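You operate a simulated robot arm through the tools that you are given. There is no shell and no other tool.

The job below is to be done with a simulated two-armed robot. You get a single attempt, and the scene is never put back.

## Task
Tip the stones out of the blue hopper into the black bucket.
Fine: close the gate and the valve first, let the hopper down again, then open the valve fully; the pump stays on.

Only the result counts: the job must be done as asked and must still hold three seconds after the hand-in. Knocking over, shifting, dropping, spilling or breaking anything else fails it.

## Robot
Two 7-joint arms with fingered hands on one trunk that stands fixed in place. Base frame: the origin is at the foot of the trunk, x ahead of it, y to its left, z up. Readings come in m, degrees, newtons and seconds.
The left shoulder is at [0.021, 0.208, 1.323], the right one opposite. With the tool pointing down near the work surface each hand reaches from about 0.1 to 0.96 m from the base axis, measured 20 degrees to its own side. Payload 5 kg a hand.
The TCP of each hand is the grasp point between the finger pads, 0.048 m short of the fingertips. In the tool frame z runs along the fingers and y along their closing line. The gripper opens to 0.16 m; its body begins 0.056 m behind the TCP. The gripper is a hand of 4 fingers: y runs from the thumb to the fingers, the wrist lies at [-0.026, -0.142, -0.252] in the tool frame, and closing takes about 1.5 s.
Orientation is that of the tool frame in the base frame, as [roll, pitch, yaw] about the fixed x, y, z axes, in that order (R = Rz(yaw) Ry(pitch) Rx(roll)). With the fingers straight down and the wrist toward the robot, the tool's x, y and z point along [0, 1, 0], [1, 0, 0] and [0, 0, -1] of the base frame.

## Interface
- The arms move only by the tool move_arm. It takes "left_rows", "right_rows" or both (then of equal length, played together; a hand with none holds still); each is a list of rows, each an object of numbers (a shift or turn left out is 0, a gripper value left out holds the last): "wx", "wy", "wz": the turn, a rotation vector about the tool's x, y, z in degrees; "tx", "ty", "tz": the shift along the tool's x, y, z in m. In form: [{"wx": .., "wy": .., "wz": .., "tx": .., "ty": .., "tz": ..}, ...]. A call has 1 to 20 rows; each row is the pose to reach, as a shift and turn from the pose commanded when the call began, along the tool's axes at that moment. "left_hand" and "right_hand" are, for a hand that has rows, the finger opening in m, from 0 to 0.16, set as the call begins (left out, the last holds). Rows are played at 5 a second. More than 0.05 m and 8.6 degrees between two rows, or a gripper value outside its range, and nothing of the call is played. Where a pose cannot be reached the arm comes as near as it can. A force on the tool above 90 N (or 10 N above the force at the start of the call, whichever is more), or a blocked arm, ends the call early, and 0.2 s more pass. Each finger travels about 0.108 m/s and halts on what it meets, pressing with about 24 N; the grip force reading is that of the motor and also rises with nothing between the fingers. The clock runs only during rows and for 0.2 s after the last one: add rows that repeat a pose to give the fingers time. It gives the time, the measured TCP pose, the force on the tool (base axes), the opening and the grip force at its end, in the units of the frame above (readings bear some noise), with the torque about the TCP (base axes, N m) and any sound that the robot's microphone picked up, and new pictures: "pictures" is both (left out), scene, wrist or none (wrist: the cameras of the hands that moved).
- Cameras (640 x 400 px; columns grow to the right, rows downward): "scene" is now at [0.0957, -0.0341, 1.5221]; the picture's right is [-0.34, -0.94, 0.00], its down [-0.47, 0.17, -0.87] and it looks along [0.81, -0.30, -0.50] (base axes); focal length 237 px, centre (320, 200). "left" rides on the left gripper at [-0.087, -0.133, -0.189] in its tool frame; the picture's right is [-0.83, -0.26, 0.49], its down [0.51, -0.71, 0.49] and it looks along [0.22, 0.66, 0.72] (tool axes); focal length 238 px, centre (320, 200). "right" rides on the right gripper at [0.087, -0.133, -0.189] in its tool frame; the picture's right is [-0.83, 0.26, -0.49], its down [-0.51, -0.71, 0.49] and it looks along [-0.22, 0.66, 0.72] (tool axes); focal length 238 px, centre (320, 200). There is no depth. A picture from a camera that has moved, and an enlarged one, comes with that camera's place and axes in the base frame and with its lens.
- move_column(by): moves the trunk up (or, below 0, down) by that many m; the arms and the scene camera ride with it, the base frame stays. It gives what a move gives, with no picture.
- set_fingers(index, middle, ring, thumb_bend, thumb_turn, hand): sets how far each is bent, from 0 (flat) to 1 (curled in); at 0.3 the hand is open as for a grip, at 0.7 the pads meet at the TCP. One left out holds its place. A second passes; each finger stops where it meets its share of the squeeze, and holds until it gets a number again. A gripper value or a shape takes the hand back. It gives what a move gives, with no picture; readings hold the bend of each and the force on the fingers (four entries, about 0 where the hand has none), thumb and palm. thumb_turn goes from beside the hand (0) to across from the fingers (1), as for a grip.
- grasp_type(shape, hand): the hand has 4 fingers and takes this shape, open, in about a second: jaw (thumb against the fingers, like two jaws); tri (thumb and two fingers); tip (a fingertip pinch); poke (one finger out to press); point (the index stretched); flat (the hand flat); cup (the hand cupped); fist (a fist). The gripper value then closes the fingers along that shape, each until it touches; the sizes above hold for jaw. It gives what a move gives, with no picture.
- turn_head(pan, tilt): turns the head with the scene camera to pan (to the left, within 86 degrees either way) and tilt (down, from -29 to 69), counted from straight ahead of the robot. It gives what a move gives, and a new picture of the scene camera.
- zoom(camera, box): a new picture of the part [left, top, right, bottom] of that camera's present view, enlarged. No time passes.
- job_done(): hands the job in; it is judged then, once.

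Nothing tells you positions but the pictures and the camera data. Unless the task says otherwise, let go and move clear before handing in.

The tools are called after "Emit:" as name(argument=value, ...) on one line, values as JSON. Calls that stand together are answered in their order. move_arm: Moves the arms, as the interface text tells. Its arguments: {"type":"object","properties":{"left_rows":{"type":"array"},"left_hand":{"type":"number"},"right_rows":{"type":"array"},"right_hand":{"type":"number"},"pictures":{"type":"string","enum":["both","scene","wrist","none"]}},"required":[]} The other tools are called the same way: move_column (by) moves the trunk up or down; grasp_type (shape, hand) gives the hand a shape; set_fingers (index, middle, ring, thumb_bend, thumb_turn, hand) moves the fingers one by one; turn_head (pan, tilt) turns the head that bears the scene camera; zoom (camera, box) takes an enlarged picture of a part of a camera's view; job_done () hands the job in.

At the start:

```text
t: 0.0
left_tool_pos: [0.6352, -0.073, 1.3441]
left_ee_rot: [-180.0, -0.1, 90.1]
left_contact_force: [-0.1, 0.6, -0.4]
left_wrist_torque: [0.04, 0.01, 0.01]
left_width: 0.1598
left_gripper_force: 0.0
left_shape: jaw
left_bend: [0.3, 0.3, 0.3, 0.3, 0.98]
left_finger forces: [0.1, 0.0, 0.1, 0.1, 0.0, 0.0]
right_tool_pos: [0.545, -0.6259, 1.2673]
right_ee_rot: [179.9, 0.1, 90.1]
right_contact_force: [0.1, 0.0, 0.4]
right_wrist_torque: [0.02, -0.03, 0.0]
right_width: 0.1594
right_gripper_force: 0.1
right_shape: jaw
right_bend: [0.3, 0.3, 0.3, 0.3, 0.98]
right_finger forces: [0.0, 0.0, 0.0, 0.1, 0.1, 0.0]
trunk travel left (down, up): [-0.325, 0.365]
head pan, tilt (commanded): [-20.2, 30.0]
```

scene: 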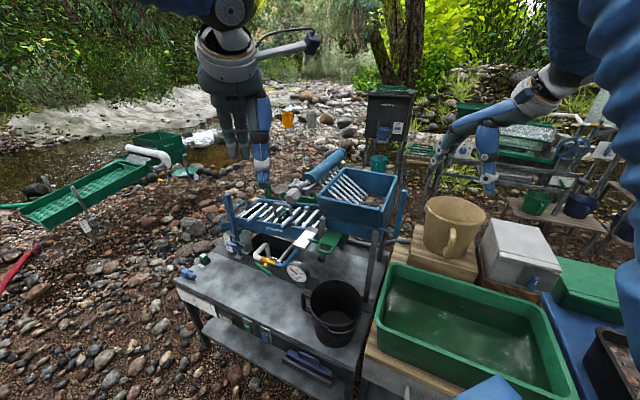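
right: 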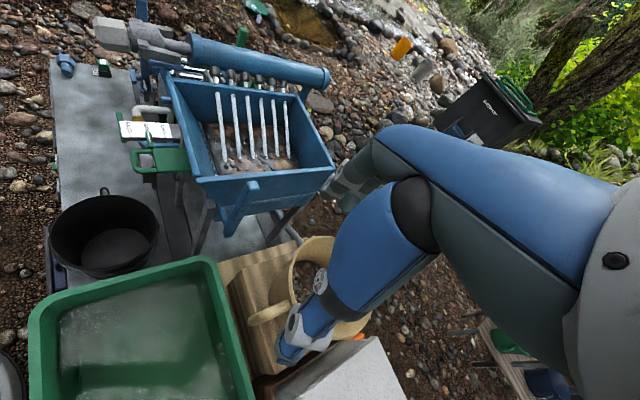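
left: 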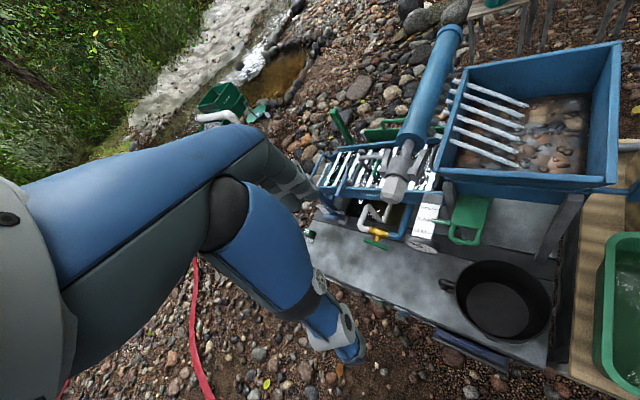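

I see a blue hopper with stones and bars on a grey bench, with a blue trough, a gauge, small valves, a green handle and a black bucket in front of it. I'll look closer before moving anything.

Emit:
zoom(camera="scene", box=[170, 140, 420, 300])

Emit:
zoom(camera="left", box=[300, 100, 640, 320])

Emit:
zoom(camera="right", box=[40, 0, 360, 280])

Emit:
zoom(camera="scene", box=[170, 250, 400, 400])

```text
2.50 times, centred on (295, 220) of scene
camera zoom: at [0.0957, -0.0341, 1.5221], right [-0.34, -0.94, 0.0], down [-0.47, 0.17, -0.87], along [0.81, -0.3, -0.5], focal length 592 px, centre (382, 150)
```

zoom: 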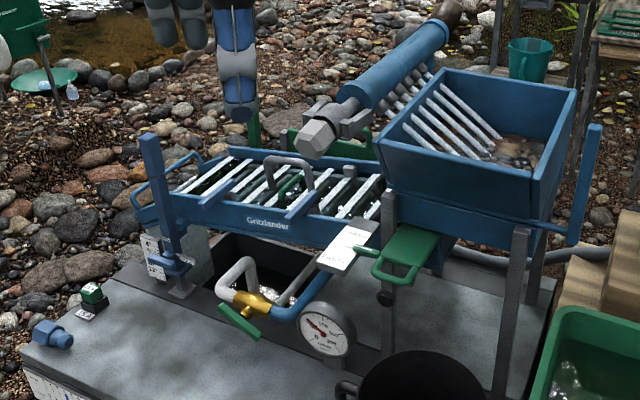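

```text
1.82 times, centred on (470, 210) of left
camera zoom: at [0.5024, -0.1595, 1.5319], right [-0.26, -0.83, -0.49], down [-0.71, 0.51, -0.49], along [0.66, 0.22, -0.72], focal length 433 px, centre (47, 182)
```

zoom: 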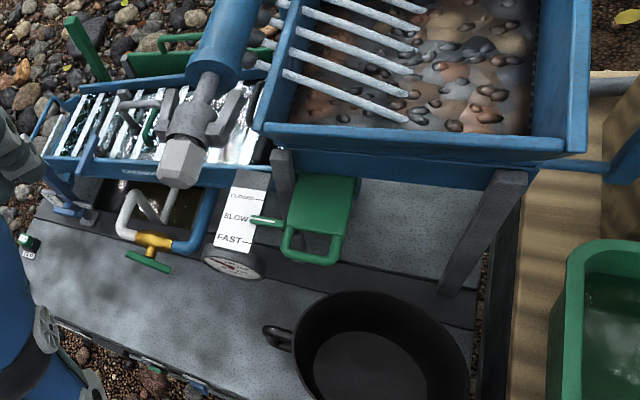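

```text
1.43 times, centred on (200, 140) of right
camera zoom: at [0.4128, -0.5396, 1.4568], right [0.26, -0.83, 0.49], down [-0.71, -0.51, -0.49], along [0.66, -0.22, -0.72], focal length 340 px, centre (491, 286)
```

zoom: 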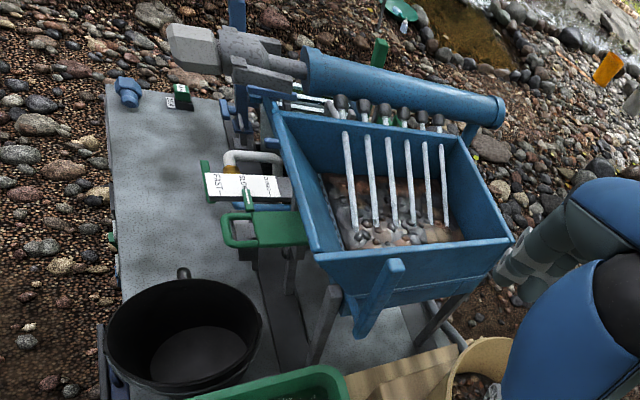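

```text
2.67 times, centred on (285, 325) of scene
camera zoom: at [0.0957, -0.0341, 1.5221], right [-0.34, -0.94, 0.0], down [-0.47, 0.17, -0.87], along [0.81, -0.3, -0.5], focal length 631 px, centre (413, -133)
```

zoom: 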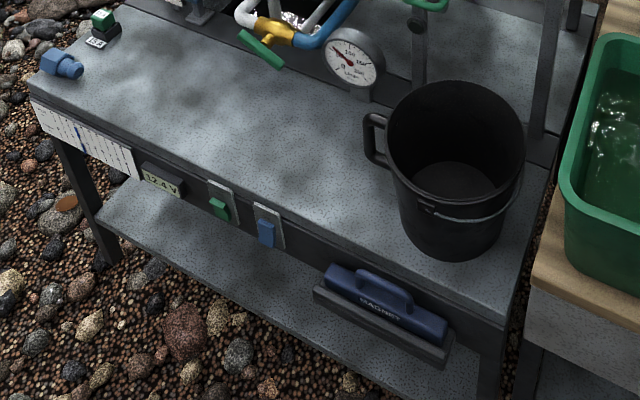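

The gate's label (CLOSED/SLOW/FAST), the yellow valve with its green lever, the gauge and the hopper's blue lever all need a closer look.

Emit:
zoom(camera="scene", box=[290, 140, 410, 215])

Emit:
zoom(camera="scene", box=[240, 220, 350, 290])

Emit:
zoom(camera="scene", box=[320, 200, 420, 270])

Emit:
zoom(camera="left", box=[380, 180, 500, 255])

Emit:
zoom(camera="right", box=[80, 100, 240, 200])

Emit:
zoom(camera="right", box=[160, 60, 360, 260])

Emit:
zoom(camera="scene", box=[170, 250, 280, 360])

Emit:
zoom(camera="left", box=[430, 20, 640, 160])

```text
5.33 times, centred on (350, 178) of scene
camera zoom: at [0.0957, -0.0341, 1.5221], right [-0.34, -0.94, 0.0], down [-0.47, 0.17, -0.87], along [0.81, -0.3, -0.5], focal length 1262 px, centre (160, 320)
```

zoom: 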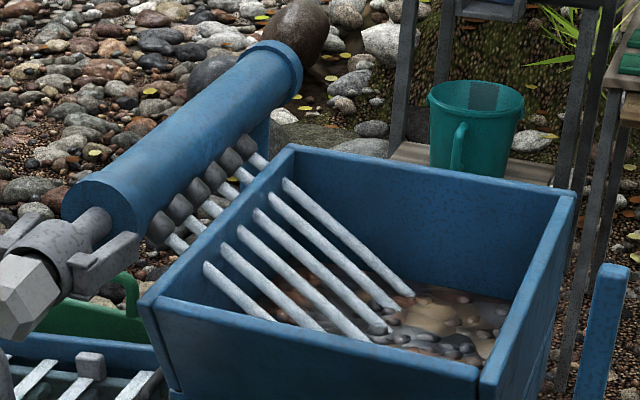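

```text
5.71 times, centred on (295, 255) of scene
camera zoom: at [0.0957, -0.0341, 1.5221], right [-0.34, -0.94, 0.0], down [-0.47, 0.17, -0.87], along [0.81, -0.3, -0.5], focal length 1352 px, centre (463, -114)
```

zoom: 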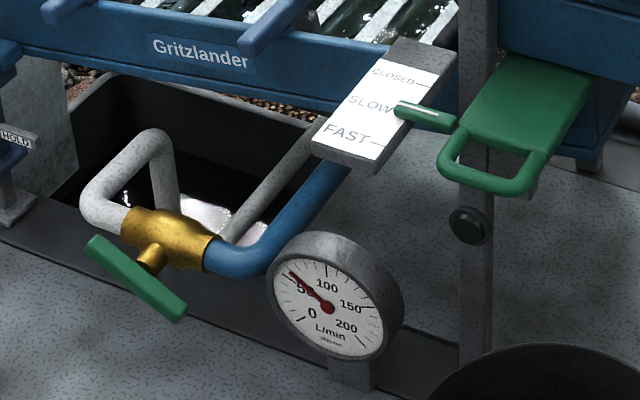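

```text
5.71 times, centred on (370, 235) of scene
camera zoom: at [0.0957, -0.0341, 1.5221], right [-0.34, -0.94, 0.0], down [-0.47, 0.17, -0.87], along [0.81, -0.3, -0.5], focal length 1352 px, centre (34, 0)
```

zoom: 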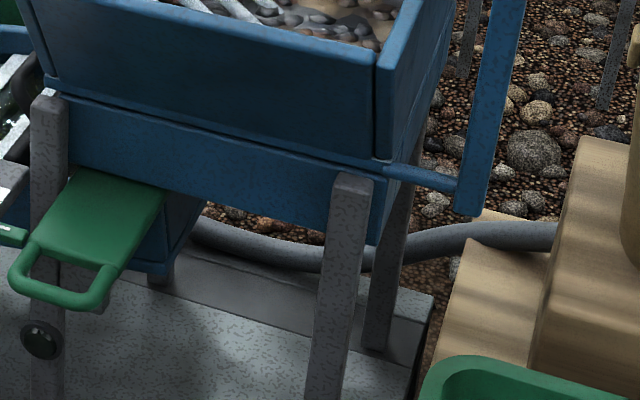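

```text
5.33 times, centred on (440, 218) of left
camera zoom: at [0.5024, -0.1595, 1.5319], right [-0.26, -0.83, -0.49], down [-0.71, 0.51, -0.49], along [0.66, 0.22, -0.72], focal length 1271 px, centre (-320, 107)
```

zoom: 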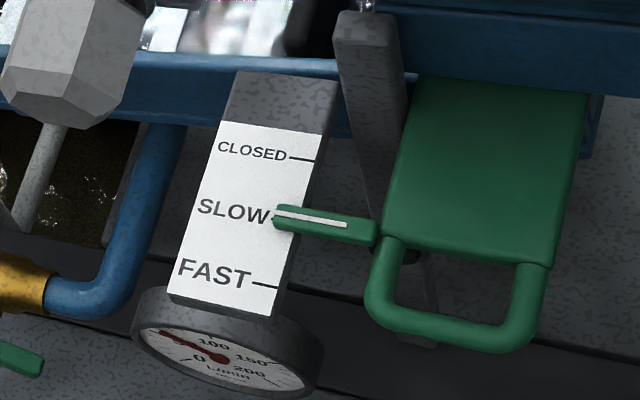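

```text
4.00 times, centred on (160, 150) of right
camera zoom: at [0.4128, -0.5396, 1.4568], right [0.26, -0.83, 0.49], down [-0.71, -0.51, -0.49], along [0.66, -0.22, -0.72], focal length 953 px, centre (960, 400)
```

zoom: 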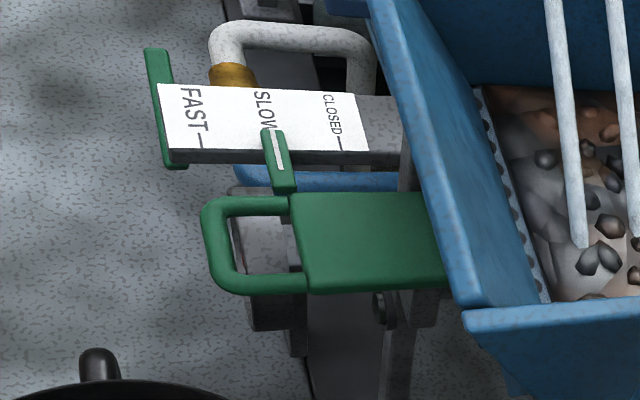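

```text
2.00 times, centred on (260, 160) of right
camera zoom: at [0.4128, -0.5396, 1.4568], right [0.26, -0.83, 0.49], down [-0.71, -0.51, -0.49], along [0.66, -0.22, -0.72], focal length 477 px, centre (440, 280)
```

zoom: 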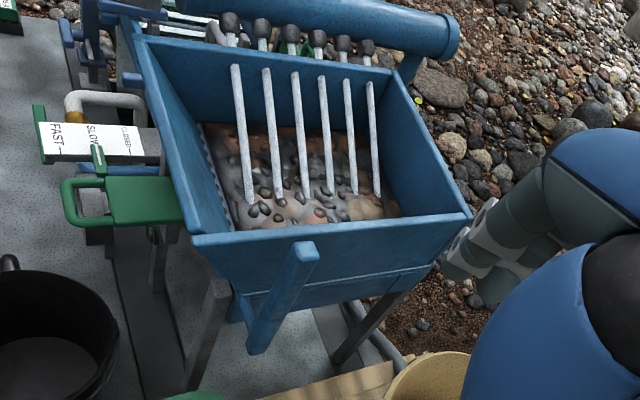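

```text
3.64 times, centred on (225, 305) of scene
camera zoom: at [0.0957, -0.0341, 1.5221], right [-0.34, -0.94, 0.0], down [-0.47, 0.17, -0.87], along [0.81, -0.3, -0.5], focal length 861 px, centre (666, -182)
```

zoom: 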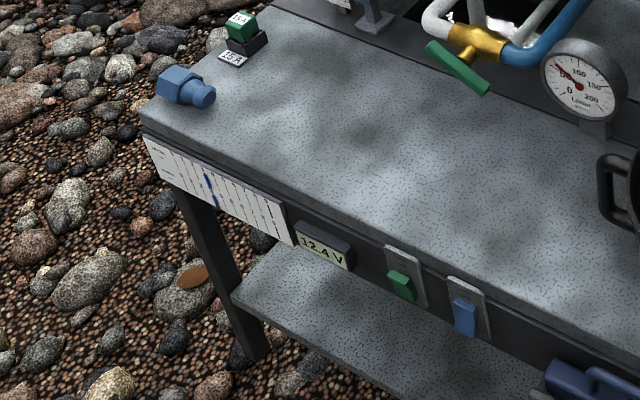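

```text
2.86 times, centred on (535, 90) of left
camera zoom: at [0.5024, -0.1595, 1.5319], right [-0.26, -0.83, -0.49], down [-0.71, 0.51, -0.49], along [0.66, 0.22, -0.72], focal length 681 px, centre (-294, 514)
```

zoom: 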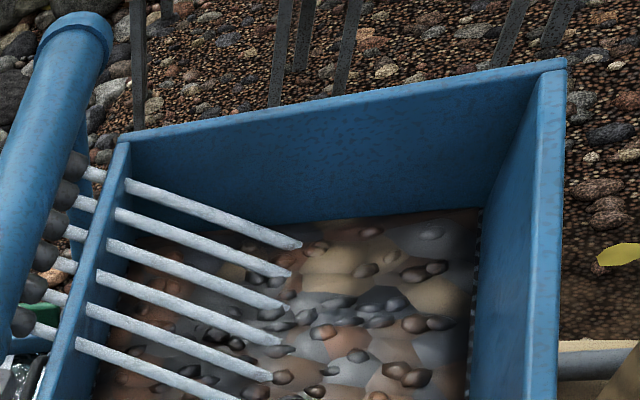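

The bench is turned about 45° from the robot, and the hopper's pivot rod and blue lever look to be on its right side. I'll zoom on the HOLD label, the lever and the parts round the valve.

Emit:
zoom(camera="scene", box=[215, 185, 275, 260])

Emit:
zoom(camera="left", box=[300, 140, 440, 260])

Emit:
zoom(camera="scene", box=[170, 275, 300, 345])

Emit:
zoom(camera="left", box=[420, 240, 640, 400])

Emit:
zoom(camera="right", box=[40, 0, 200, 100])

Emit:
turn_head(pan=-35, tilt=35)

```text
5.33 times, centred on (245, 222) of scene
camera zoom: at [0.0957, -0.0341, 1.5221], right [-0.34, -0.94, 0.0], down [-0.47, 0.17, -0.87], along [0.81, -0.3, -0.5], focal length 1262 px, centre (720, 80)
```

zoom: 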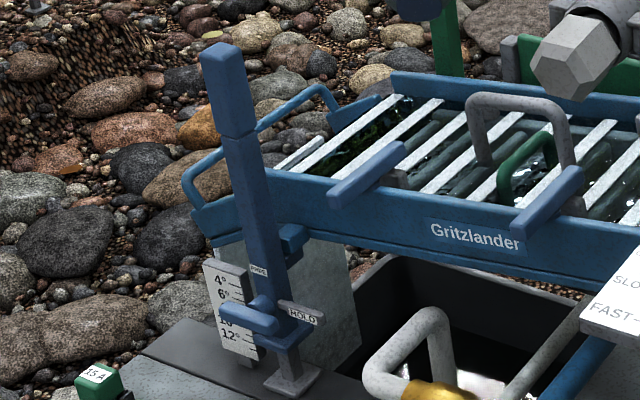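

```text
3.33 times, centred on (370, 200) of left
camera zoom: at [0.5024, -0.1595, 1.5319], right [-0.26, -0.83, -0.49], down [-0.71, 0.51, -0.49], along [0.66, 0.22, -0.72], focal length 794 px, centre (153, 200)
```

zoom: 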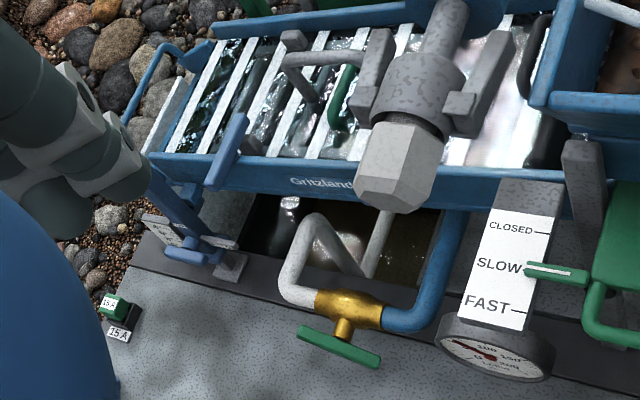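

```text
4.92 times, centred on (235, 310) of scene
camera zoom: at [0.0957, -0.0341, 1.5221], right [-0.34, -0.94, 0.0], down [-0.47, 0.17, -0.87], along [0.81, -0.3, -0.5], focal length 1165 px, centre (738, -342)
```

zoom: 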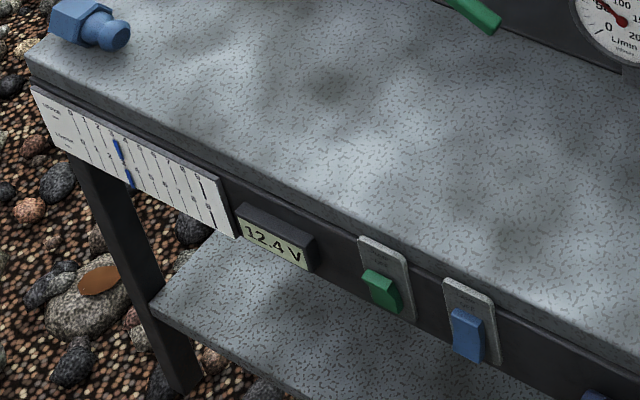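

```text
2.50 times, centred on (530, 320) of left
camera zoom: at [0.5024, -0.1595, 1.5319], right [-0.26, -0.83, -0.49], down [-0.71, 0.51, -0.49], along [0.66, 0.22, -0.72], focal length 596 px, centre (-205, -100)
```

zoom: 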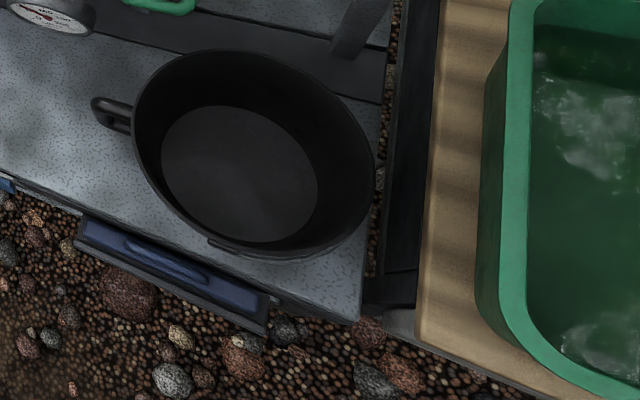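

```text
4.00 times, centred on (120, 50) of right
camera zoom: at [0.4128, -0.5396, 1.4568], right [0.26, -0.83, 0.49], down [-0.71, -0.51, -0.49], along [0.66, -0.22, -0.72], focal length 953 px, centre (1120, 800)
```

zoom: 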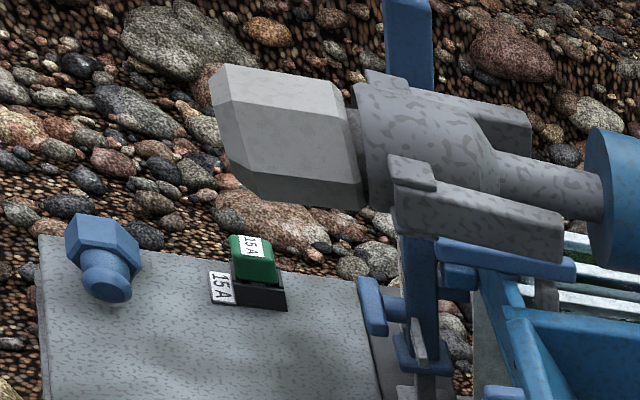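

```text
t: 0.8
left_tool_pos: [0.6345, -0.0731, 1.3436]
left_ee_rot: [-180.0, -0.1, 89.9]
left_contact_force: [0.6, -0.2, -0.2]
left_wrist_torque: [0.01, -0.01, -0.04]
left_width: 0.1595
left_gripper_force: 0.1
left_shape: jaw
left_bend: [0.3, 0.3, 0.3, 0.3, 0.98]
left_finger forces: [0.0, 0.0, 0.0, 0.0, 0.0, 0.0]
right_tool_pos: [0.5456, -0.6247, 1.2691]
right_ee_rot: [-179.9, 0.0, 90.1]
right_contact_force: [0.2, 0.3, -0.2]
right_wrist_torque: [-0.01, 0.05, -0.01]
right_width: 0.1598
right_gripper_force: 0.1
right_shape: jaw
right_bend: [0.3, 0.3, 0.3, 0.3, 0.98]
right_finger forces: [0.1, 0.0, 0.0, 0.0, 0.1, 0.0]
trunk travel left (down, up): [-0.325, 0.365]
head pan, tilt (commanded): [-35.0, 35.0]
camera scene: at [0.083, -0.0534, 1.5144], right [-0.57, -0.82, 0.0], down [-0.47, 0.33, -0.82], along [0.67, -0.47, -0.57], focal length 237 px, centre (320, 200)
```

scene: 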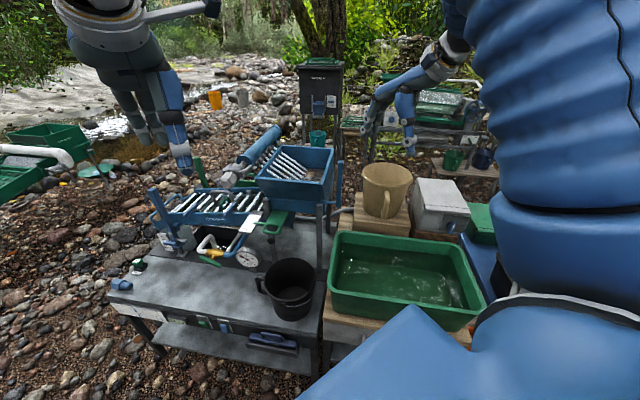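

I now have a clearer view of the bench and hopper, so I'll zoom in on the parts again from here.

Emit:
zoom(camera="scene", box=[230, 120, 370, 220])

Emit:
zoom(camera="scene", box=[140, 170, 300, 280])

Emit:
zoom(camera="scene", box=[230, 200, 370, 340])

Emit:
zoom(camera="scene", box=[290, 150, 360, 200])

```text
4.00 times, centred on (300, 170) of scene
camera zoom: at [0.083, -0.0534, 1.5144], right [-0.57, -0.82, 0.0], down [-0.47, 0.33, -0.82], along [0.67, -0.47, -0.57], focal length 947 px, centre (400, 320)
```

zoom: 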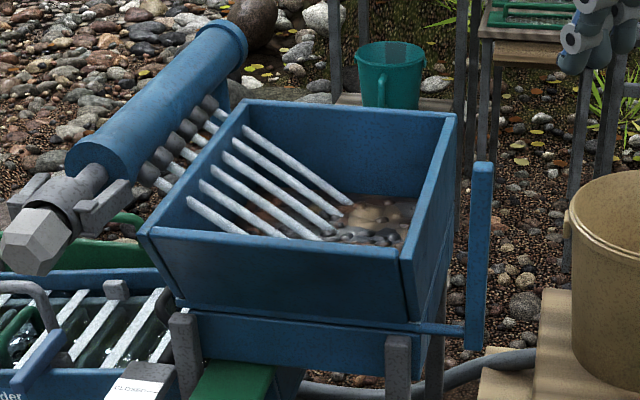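

```text
3.64 times, centred on (220, 225) of scene
camera zoom: at [0.083, -0.0534, 1.5144], right [-0.57, -0.82, 0.0], down [-0.47, 0.33, -0.82], along [0.67, -0.47, -0.57], focal length 861 px, centre (684, 109)
```

zoom: 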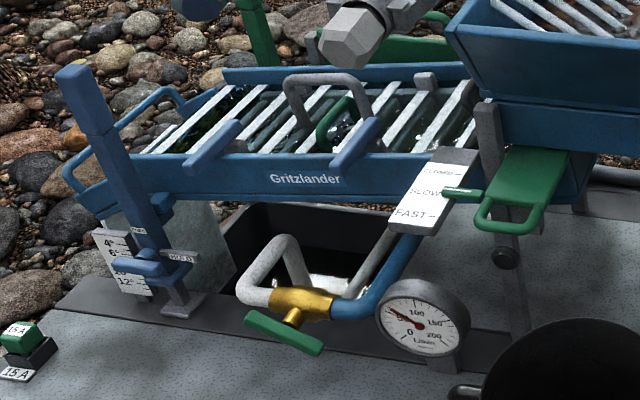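

```text
2.86 times, centred on (300, 270) of scene
camera zoom: at [0.083, -0.0534, 1.5144], right [-0.57, -0.82, 0.0], down [-0.47, 0.33, -0.82], along [0.67, -0.47, -0.57], focal length 676 px, centre (377, 0)
```

zoom: 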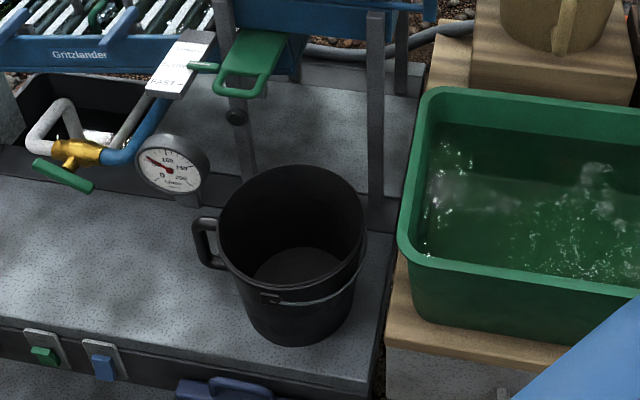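

```text
8.00 times, centred on (325, 175) of scene
camera zoom: at [0.083, -0.0534, 1.5144], right [-0.57, -0.82, 0.0], down [-0.47, 0.33, -0.82], along [0.67, -0.47, -0.57], focal length 1893 px, centre (280, 400)
```

zoom: 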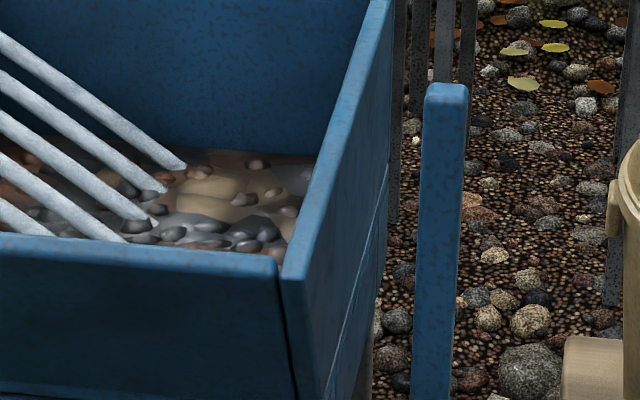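

The light bars in the hopper look like water jets from the spray tube, the gate points at SLOW, and the valve lever is half open with the gauge at about 50 L/min. I take the gate handle to be near (0.72, -0.27, 0.905), so I'll bring the left hand over it, turned square to the bench, for a closer look.

Emit:
move_arm(left_rows=[{"wz": 7.25, "tx": -0.02, "ty": 0.002, "tz": 0.0}, {"wz": 14.5, "tx": -0.04, "ty": 0.004, "tz": 0.0}, {"wz": 21.75, "tx": -0.062, "ty": 0.005, "tz": 0.01}, {"wz": 29, "tx": -0.083, "ty": 0.007, "tz": 0.03}, {"wz": 36.25, "tx": -0.104, "ty": 0.009, "tz": 0.05}, {"wz": 43.5, "tx": -0.124, "ty": 0.01, "tz": 0.07}], pictures="both")

```text
t: 2.2
left_tool_pos: [0.6454, -0.1993, 1.2719]
left_ee_rot: [180.0, 0.0, 46.4]
left_contact_force: [1.9, -0.1, 1.2]
left_wrist_torque: [-0.02, 0.15, -0.04]
left_width: 0.1597
left_gripper_force: 0.1
left_shape: jaw
left_bend: [0.3, 0.3, 0.3, 0.3, 0.98]
left_finger forces: [0.0, 0.0, 0.0, 0.0, 0.1, 0.1]
right_tool_pos: [0.5467, -0.6259, 1.267]
right_ee_rot: [180.0, 0.0, 90.2]
right_contact_force: [0.8, -0.9, -0.4]
right_wrist_torque: [0.06, 0.08, 0.02]
right_width: 0.1598
right_gripper_force: 0.0
right_shape: jaw
right_bend: [0.3, 0.3, 0.3, 0.3, 0.98]
right_finger forces: [0.0, 0.0, 0.0, 0.0, 0.0, 0.0]
trunk travel left (down, up): [-0.325, 0.365]
head pan, tilt (commanded): [-35.0, 35.0]
camera scene: at [0.0845, -0.0543, 1.5142], right [-0.57, -0.82, 0.0], down [-0.47, 0.33, -0.82], along [0.67, -0.47, -0.57], focal length 237 px, centre (320, 200)
camera left: at [0.4896, -0.1695, 1.4611], right [-0.76, -0.43, -0.49], down [-0.17, 0.86, -0.49], along [0.63, -0.29, -0.72], focal length 238 px, centre (320, 200)
```

scene: 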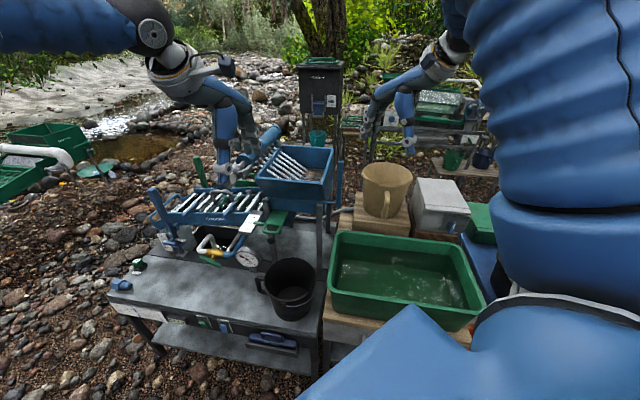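
left: 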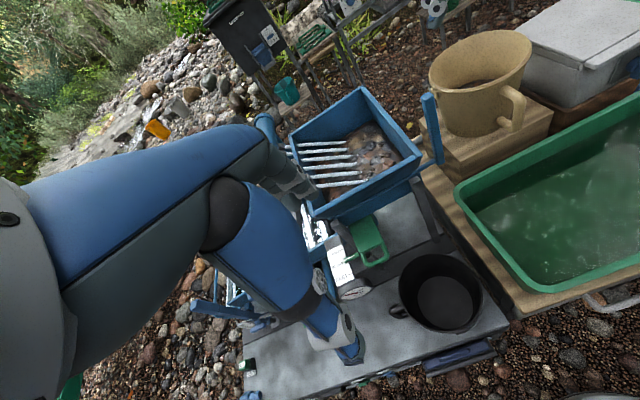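

The left hand is now above the front of the gate, square to the bench. I'll zoom with the left camera on the gate, bucket and hopper.

Emit:
zoom(camera="left", box=[280, 170, 480, 330])

Emit:
zoom(camera="left", box=[270, 70, 450, 220])

Emit:
zoom(camera="scene", box=[150, 40, 350, 200])

```text
2.50 times, centred on (380, 250) of left
camera zoom: at [0.4896, -0.1695, 1.4611], right [-0.76, -0.43, -0.49], down [-0.17, 0.86, -0.49], along [0.63, -0.29, -0.72], focal length 596 px, centre (170, 75)
```

zoom: 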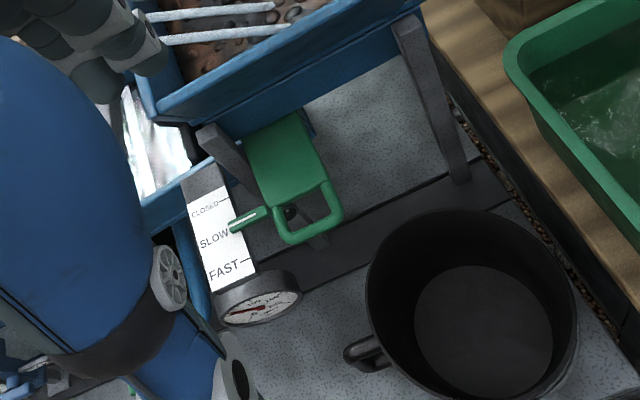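

```text
2.67 times, centred on (360, 145) of left
camera zoom: at [0.4896, -0.1695, 1.4611], right [-0.76, -0.43, -0.49], down [-0.17, 0.86, -0.49], along [0.63, -0.29, -0.72], focal length 636 px, centre (213, 347)
```

zoom: 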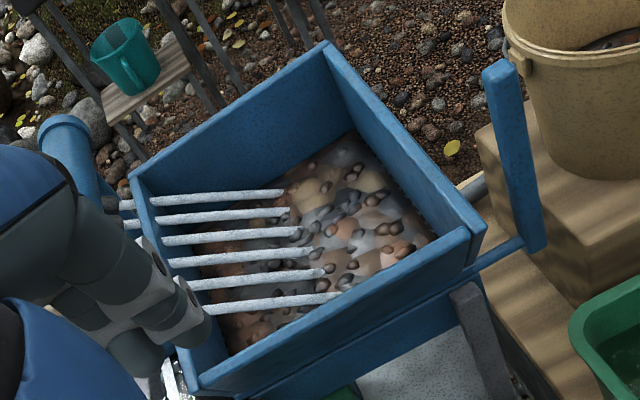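

```text
2.50 times, centred on (250, 120) of scene
camera zoom: at [0.0845, -0.0543, 1.5142], right [-0.57, -0.82, 0.0], down [-0.47, 0.33, -0.82], along [0.67, -0.47, -0.57], focal length 592 px, centre (495, 400)
```

zoom: 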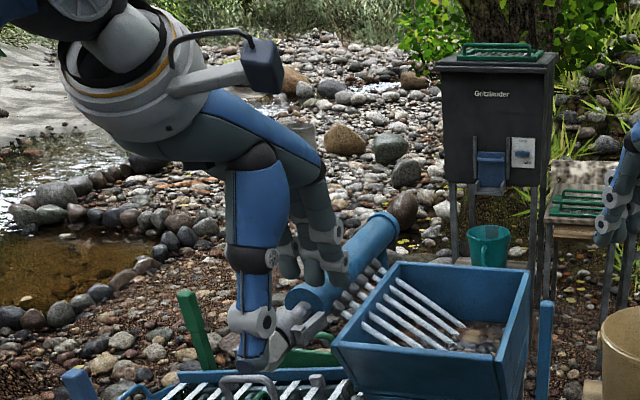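

The gate handle's front bar lies at about (0.722, -0.269, 0.905) and must go about 34 mm toward the back to reach CLOSED. I'll put the left hand into the poke shape and see where its finger ends up.

Emit:
grasp_type(hand="left", shape="poke")

Emit:
zoom(camera="left", box=[0, 0, 640, 400])

Emit:
zoom(camera="scene", box=[100, 20, 350, 180])

Emit:
zoom(camera="right", box=[0, 0, 640, 400])

```text
t: 3.1
left_tool_pos: [0.6447, -0.197, 1.2738]
left_ee_rot: [-179.9, 0.0, 46.6]
left_contact_force: [0.0, 0.0, 0.0]
left_wrist_torque: [0.02, 0.01, 0.01]
left_width: 0.0002
left_gripper_force: 0.1
left_shape: poke
left_bend: [0.7, 0.7, 0.99, 1.0, 1.0]
left_finger forces: [0.0, 0.1, 0.0, 0.0, 0.1, 0.0]
right_tool_pos: [0.5461, -0.6268, 1.2678]
right_ee_rot: [180.0, 0.0, 90.1]
right_contact_force: [0.8, -0.5, 0.3]
right_wrist_torque: [0.06, 0.0, 0.04]
right_width: 0.1595
right_gripper_force: 0.1
right_shape: jaw
right_bend: [0.3, 0.3, 0.3, 0.3, 0.98]
right_finger forces: [0.0, 0.0, 0.1, 0.0, 0.0, 0.1]
trunk travel left (down, up): [-0.325, 0.365]
head pan, tilt (commanded): [-35.0, 35.0]
```

```text
1.00 times, centred on (320, 200) of left (not enlarged: the box is as wide or as high as the picture)
camera zoom: at [0.4885, -0.1692, 1.4616], right [-0.76, -0.43, -0.49], down [-0.17, 0.85, -0.49], along [0.63, -0.29, -0.72], focal length 238 px, centre (320, 200)
```

zoom: 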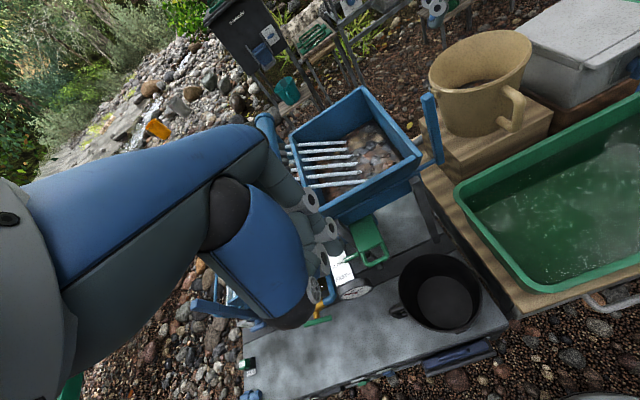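

```text
2.50 times, centred on (225, 100) of scene
camera zoom: at [0.0834, -0.0538, 1.5143], right [-0.57, -0.82, 0.0], down [-0.47, 0.33, -0.82], along [0.67, -0.47, -0.57], focal length 592 px, centre (558, 450)
```

zoom: 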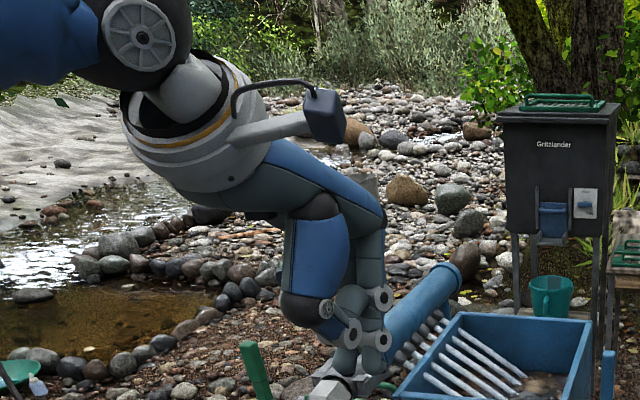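

```text
1.00 times, centred on (320, 200) of right (not enlarged: the box is as wide or as high as the picture)
camera zoom: at [0.4132, -0.5399, 1.4565], right [0.26, -0.83, 0.49], down [-0.71, -0.51, -0.49], along [0.66, -0.22, -0.72], focal length 238 px, centre (320, 200)
```

zoom: 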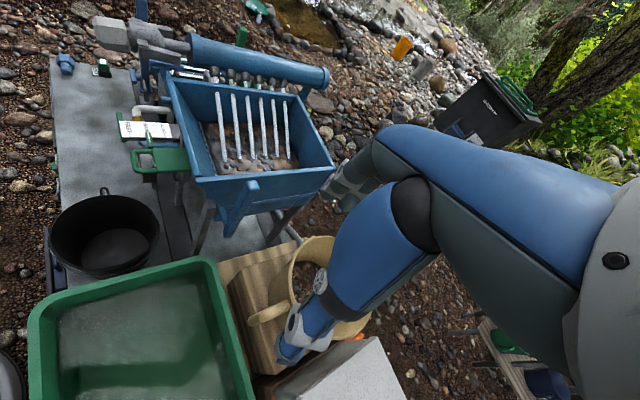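

I'll zoom in on the poke shape to see which finger is out and where its tip is.

Emit:
zoom(camera="left", box=[200, 130, 400, 340])

Emit:
zoom(camera="scene", box=[200, 80, 280, 180])

```text
1.90 times, centred on (300, 235) of left
camera zoom: at [0.4885, -0.1692, 1.4616], right [-0.76, -0.43, -0.49], down [-0.17, 0.85, -0.49], along [0.63, -0.29, -0.72], focal length 454 px, centre (358, 133)
```

zoom: 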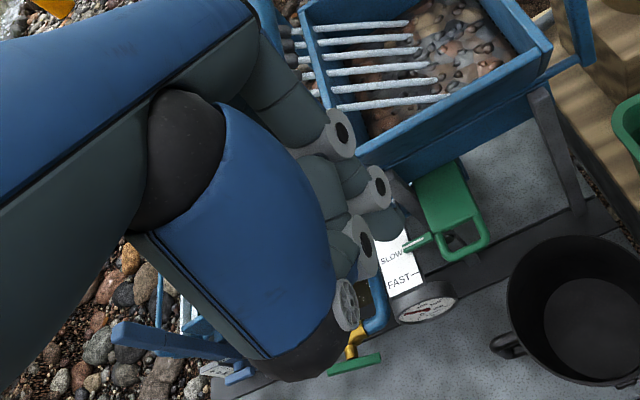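

```text
4.00 times, centred on (240, 130) of scene
camera zoom: at [0.0834, -0.0538, 1.5143], right [-0.57, -0.82, 0.0], down [-0.47, 0.33, -0.82], along [0.67, -0.47, -0.57], focal length 947 px, centre (640, 480)
```

zoom: 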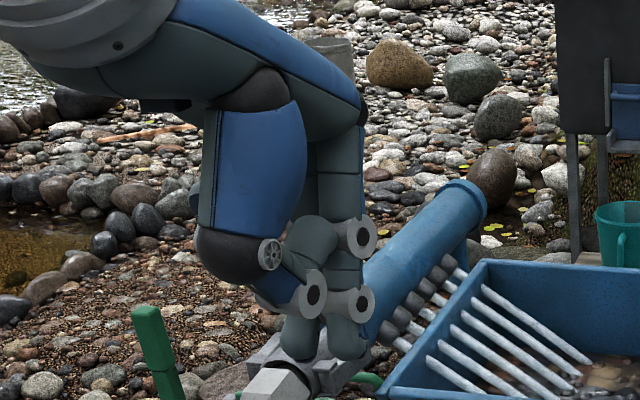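

Poke leaves two fingertips lined up on the tool axis, 0.048 m beyond the TCP. I'll tilt the hand 50° so it leans away from the hopper lip and bring it down to just in front of the gate handle.

Emit:
move_arm(left_rows=[{"wx": -7.5, "ty": 0.0, "tz": 0.03}, {"wx": -15, "ty": 0.0, "tz": 0.065}, {"wx": -22.5, "ty": 0.005, "tz": 0.1}, {"wx": -30, "ty": 0.008, "tz": 0.14}, {"wx": -37, "ty": 0.01, "tz": 0.18}, {"wx": -44, "ty": 0.014, "tz": 0.22}, {"wx": -50, "ty": 0.016, "tz": 0.26}, {"wx": -50, "ty": 0.018, "tz": 0.29}], pictures="both")

```text
t: 4.9
left_tool_pos: [0.6562, -0.213, 0.9856]
left_ee_rot: [129.9, 0.0, 46.4]
left_contact_force: [0.2, -0.2, 1.4]
left_wrist_torque: [0.06, 0.13, -0.02]
left_width: 0.0
left_gripper_force: 0.0
left_shape: poke
left_bend: [0.7, 0.7, 0.99, 1.0, 1.0]
left_finger forces: [0.0, 0.0, 0.1, 0.1, 0.1, 0.1]
right_tool_pos: [0.5454, -0.6262, 1.2682]
right_ee_rot: [-179.9, 0.0, 90.0]
right_contact_force: [-0.1, -0.7, 0.2]
right_wrist_torque: [0.03, -0.01, 0.0]
right_width: 0.1596
right_gripper_force: 0.0
right_shape: jaw
right_bend: [0.3, 0.3, 0.3, 0.3, 0.98]
right_finger forces: [0.0, 0.0, 0.1, 0.1, 0.0, 0.0]
trunk travel left (down, up): [-0.325, 0.365]
head pan, tilt (commanded): [-35.0, 35.0]
camera scene: at [0.0831, -0.0541, 1.5143], right [-0.57, -0.82, 0.0], down [-0.47, 0.33, -0.82], along [0.67, -0.47, -0.57], focal length 237 px, centre (320, 200)
camera left: at [0.4304, -0.1164, 1.0035], right [-0.42, -0.75, -0.51], down [0.29, 0.42, -0.86], along [0.86, -0.51, 0.04], focal length 238 px, centre (320, 200)
```

scene: 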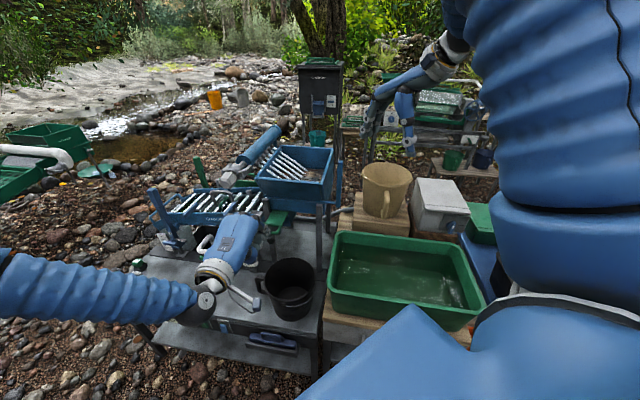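
left: 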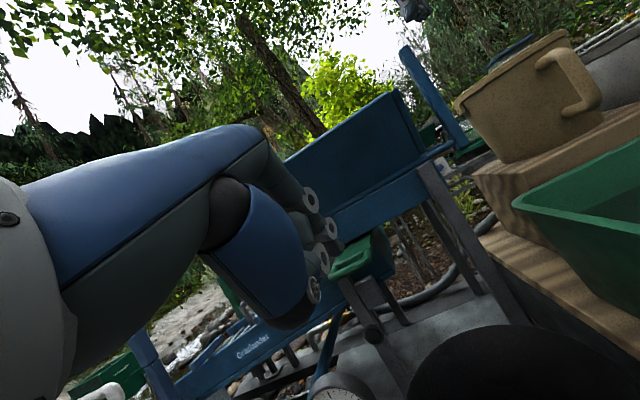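

The hand is in front of the gate. I'll zoom in to check how the fingertips line up with the handle.

Emit:
zoom(camera="left", box=[240, 170, 440, 330])

Emit:
zoom(camera="scene", box=[180, 170, 340, 310])

Emit:
zoom(camera="right", box=[40, 60, 240, 220])

```text
2.50 times, centred on (340, 250) of left
camera zoom: at [0.4304, -0.1164, 1.0035], right [-0.42, -0.75, -0.51], down [0.29, 0.42, -0.86], along [0.86, -0.51, 0.04], focal length 596 px, centre (270, 75)
```

zoom: 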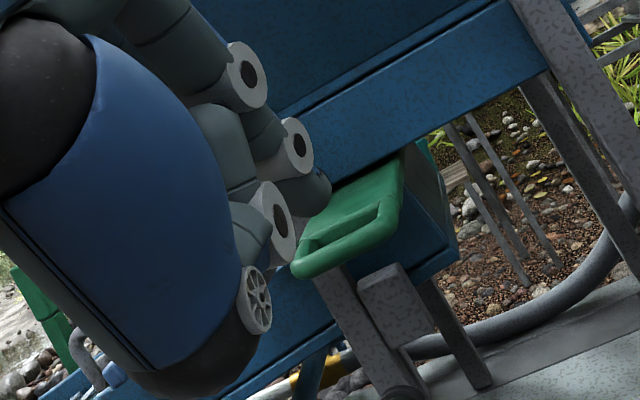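

```text
2.86 times, centred on (260, 240) of scene
camera zoom: at [0.0831, -0.0541, 1.5143], right [-0.57, -0.82, 0.0], down [-0.47, 0.33, -0.82], along [0.67, -0.47, -0.57], focal length 676 px, centre (491, 86)
```

zoom: 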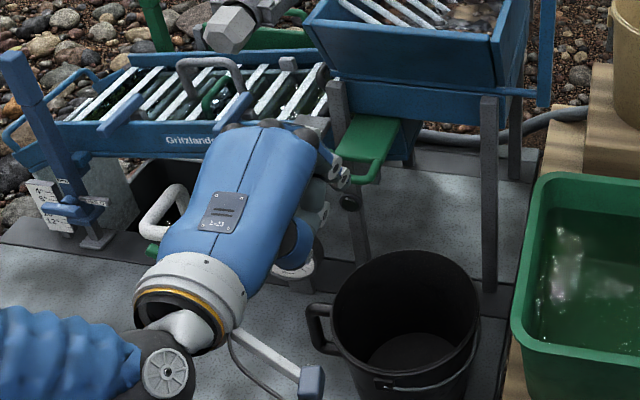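

```text
2.50 times, centred on (140, 140) of right
camera zoom: at [0.413, -0.5402, 1.4565], right [0.26, -0.83, 0.49], down [-0.71, -0.51, -0.49], along [0.66, -0.22, -0.72], focal length 596 px, centre (770, 350)
```

zoom: 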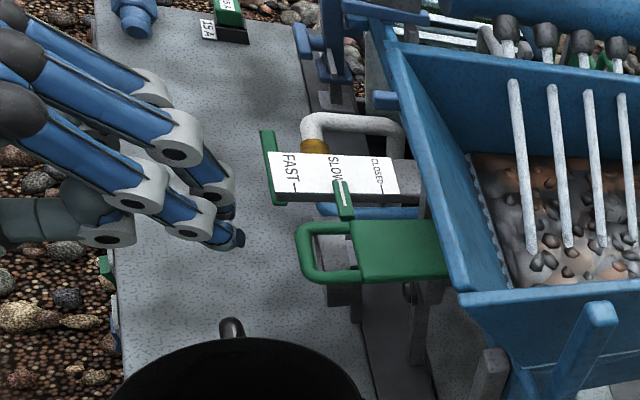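

From the right-hand camera the fingertips line up with the handle, a little in front of it and above. I'll lower the hand to handle height and move in closer.

Emit:
move_arm(left_rows=[{"ty": -0.014, "tz": 0.025}, {"ty": -0.028, "tz": 0.05}, {"ty": -0.042, "tz": 0.0744}], pictures="none")

Emit:
zoom(camera="right", box=[80, 90, 200, 190])

Emit:
zoom(camera="left", box=[240, 170, 440, 330])

```text
t: 5.7
left_tool_pos: [0.6798, -0.2316, 0.9037]
left_ee_rot: [129.8, 0.0, 46.4]
left_contact_force: [2.1, -0.2, 0.0]
left_wrist_torque: [0.05, 0.08, -0.07]
left_width: 0.0003
left_gripper_force: 0.0
left_shape: poke
left_bend: [0.7, 0.7, 0.99, 1.0, 1.0]
left_finger forces: [0.0, 0.0, 0.0, 0.1, 0.1, 0.0]
right_tool_pos: [0.5464, -0.6273, 1.2667]
right_ee_rot: [-180.0, 0.0, 90.1]
right_contact_force: [0.0, -0.3, -0.5]
right_wrist_torque: [0.05, 0.04, 0.01]
right_width: 0.1595
right_gripper_force: 0.0
right_shape: jaw
right_bend: [0.3, 0.3, 0.3, 0.3, 0.98]
right_finger forces: [0.1, 0.0, 0.0, 0.1, 0.0, 0.0]
trunk travel left (down, up): [-0.325, 0.365]
head pan, tilt (commanded): [-35.0, 35.0]
```

```text
4.00 times, centred on (140, 140) of right
camera zoom: at [0.4136, -0.5402, 1.4562], right [0.26, -0.83, 0.49], down [-0.71, -0.51, -0.49], along [0.66, -0.22, -0.72], focal length 953 px, centre (1040, 440)
```

zoom: 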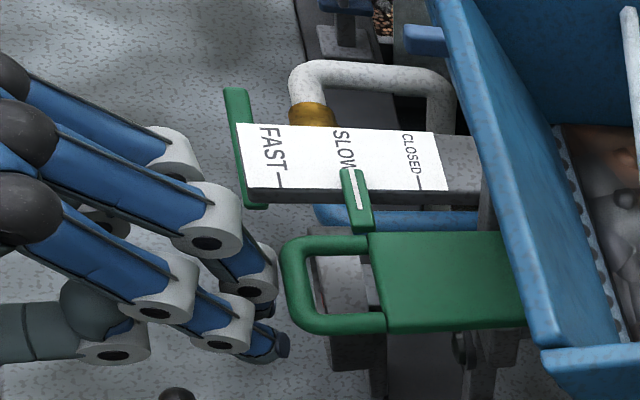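

```text
2.50 times, centred on (340, 250) of left
camera zoom: at [0.4533, -0.1365, 0.9229], right [-0.42, -0.75, -0.51], down [0.29, 0.42, -0.86], along [0.86, -0.51, 0.04], focal length 596 px, centre (270, 75)
```

zoom: 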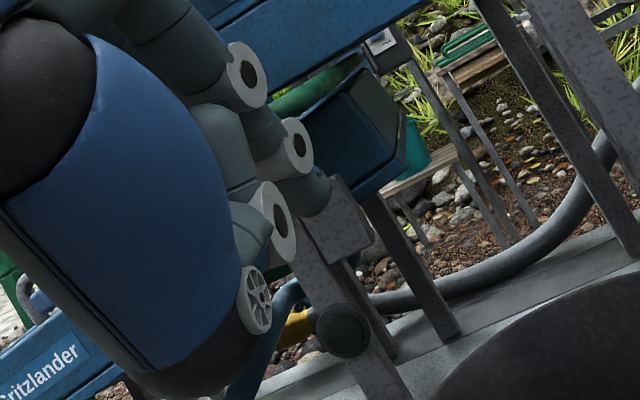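

The fingers are just in front of and below the handle bar. I'll push slowly toward the back, watching the force and the pointer.

Emit:
move_arm(left_rows=[{"ty": 0.0051, "tz": 0.0061}, {"ty": 0.0103, "tz": 0.0123}, {"ty": 0.0154, "tz": 0.0184}, {"ty": 0.0206, "tz": 0.0245}, {"ty": 0.0257, "tz": 0.0306}], pictures="none")

Emit:
zoom(camera="right", box=[80, 90, 200, 190])

```text
t: 6.9
left_tool_pos: [0.7079, -0.2577, 0.9034]
left_ee_rot: [130.0, 0.0, 46.5]
left_contact_force: [-2.7, 1.8, 0.4]
left_wrist_torque: [0.0, -0.03, 0.0]
left_width: 0.0
left_gripper_force: 0.1
left_shape: poke
left_bend: [0.7, 0.7, 0.99, 1.0, 1.0]
left_finger forces: [0.1, 2.8, 0.1, 0.1, 0.0, 0.1]
right_tool_pos: [0.5449, -0.6263, 1.2695]
right_ee_rot: [179.9, 0.0, 90.2]
right_contact_force: [0.0, 0.1, 1.6]
right_wrist_torque: [0.01, 0.01, 0.0]
right_width: 0.1595
right_gripper_force: 0.0
right_shape: jaw
right_bend: [0.3, 0.3, 0.3, 0.3, 0.98]
right_finger forces: [0.0, 0.0, 0.0, 0.0, 0.0, 0.1]
trunk travel left (down, up): [-0.325, 0.365]
head pan, tilt (commanded): [-35.0, 35.0]
```

```text
4.00 times, centred on (140, 140) of right
camera zoom: at [0.4128, -0.5395, 1.4568], right [0.26, -0.83, 0.49], down [-0.71, -0.51, -0.49], along [0.66, -0.22, -0.72], focal length 953 px, centre (1040, 440)
```

zoom: 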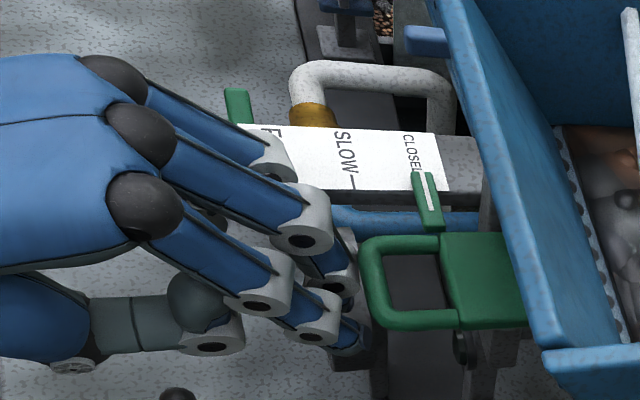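

The gate moved with only about 3 N, and the pointer looks to be at CLOSED. I'll zoom in more to check.

Emit:
zoom(camera="right", box=[135, 110, 185, 150])

Emit:
zoom(camera="scene", box=[220, 180, 320, 250])

```text
10.00 times, centred on (160, 130) of right
camera zoom: at [0.4128, -0.5395, 1.4568], right [0.26, -0.83, 0.49], down [-0.71, -0.51, -0.49], along [0.66, -0.22, -0.72], focal length 2384 px, centre (1920, 900)
```

zoom: 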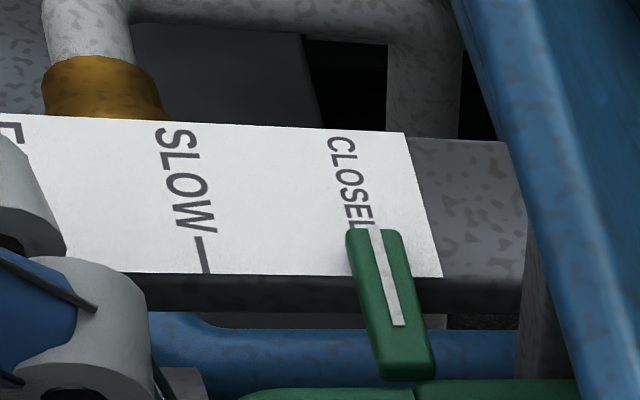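

```text
5.71 times, centred on (270, 215) of scene
camera zoom: at [0.0828, -0.0535, 1.5144], right [-0.57, -0.82, 0.0], down [-0.47, 0.33, -0.82], along [0.67, -0.47, -0.57], focal length 1352 px, centre (606, 114)
```

zoom: 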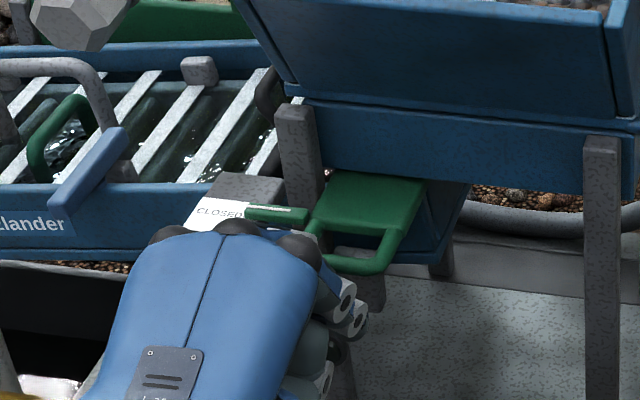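

The pointer's white line sits right on the CLOSED mark. I'll press 3 mm more to see whether the gate is up against its stop.

Emit:
move_arm(left_rows=[{"ty": 0.0019, "tz": 0.0023}, {"ty": 0.0019, "tz": 0.0023}, {"ty": 0.0019, "tz": 0.0023}], pictures="none")

Emit:
zoom(camera="right", box=[135, 110, 185, 150])

```text
t: 7.7
left_tool_pos: [0.7107, -0.2592, 0.9026]
left_ee_rot: [130.0, 0.0, 46.4]
left_contact_force: [-6.3, 4.8, 0.1]
left_wrist_torque: [-0.06, -0.1, 0.07]
left_width: 0.0003
left_gripper_force: 0.1
left_shape: poke
left_bend: [0.7, 0.7, 0.99, 1.0, 1.0]
left_finger forces: [0.0, 8.1, 0.0, 0.1, 0.0, 0.0]
right_tool_pos: [0.5445, -0.6263, 1.2693]
right_ee_rot: [180.0, 0.0, 90.1]
right_contact_force: [-0.4, -0.1, -0.1]
right_wrist_torque: [0.03, 0.0, -0.02]
right_width: 0.1597
right_gripper_force: 0.0
right_shape: jaw
right_bend: [0.3, 0.3, 0.3, 0.3, 0.98]
right_finger forces: [0.1, 0.1, 0.0, 0.0, 0.0, 0.0]
trunk travel left (down, up): [-0.325, 0.365]
head pan, tilt (commanded): [-35.0, 35.0]
```

```text
10.00 times, centred on (160, 130) of right
camera zoom: at [0.4123, -0.5392, 1.457], right [0.26, -0.83, 0.49], down [-0.71, -0.51, -0.49], along [0.66, -0.22, -0.72], focal length 2384 px, centre (1920, 900)
```

zoom: 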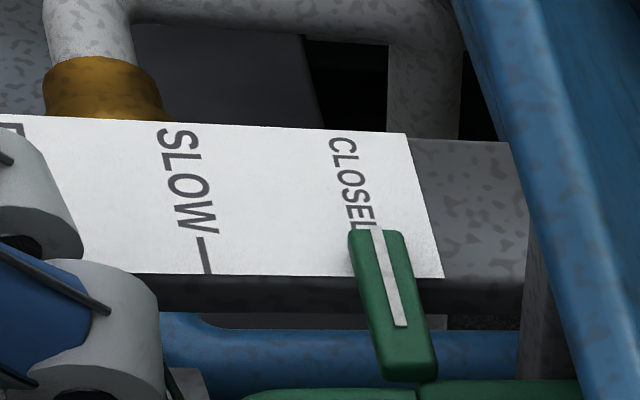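

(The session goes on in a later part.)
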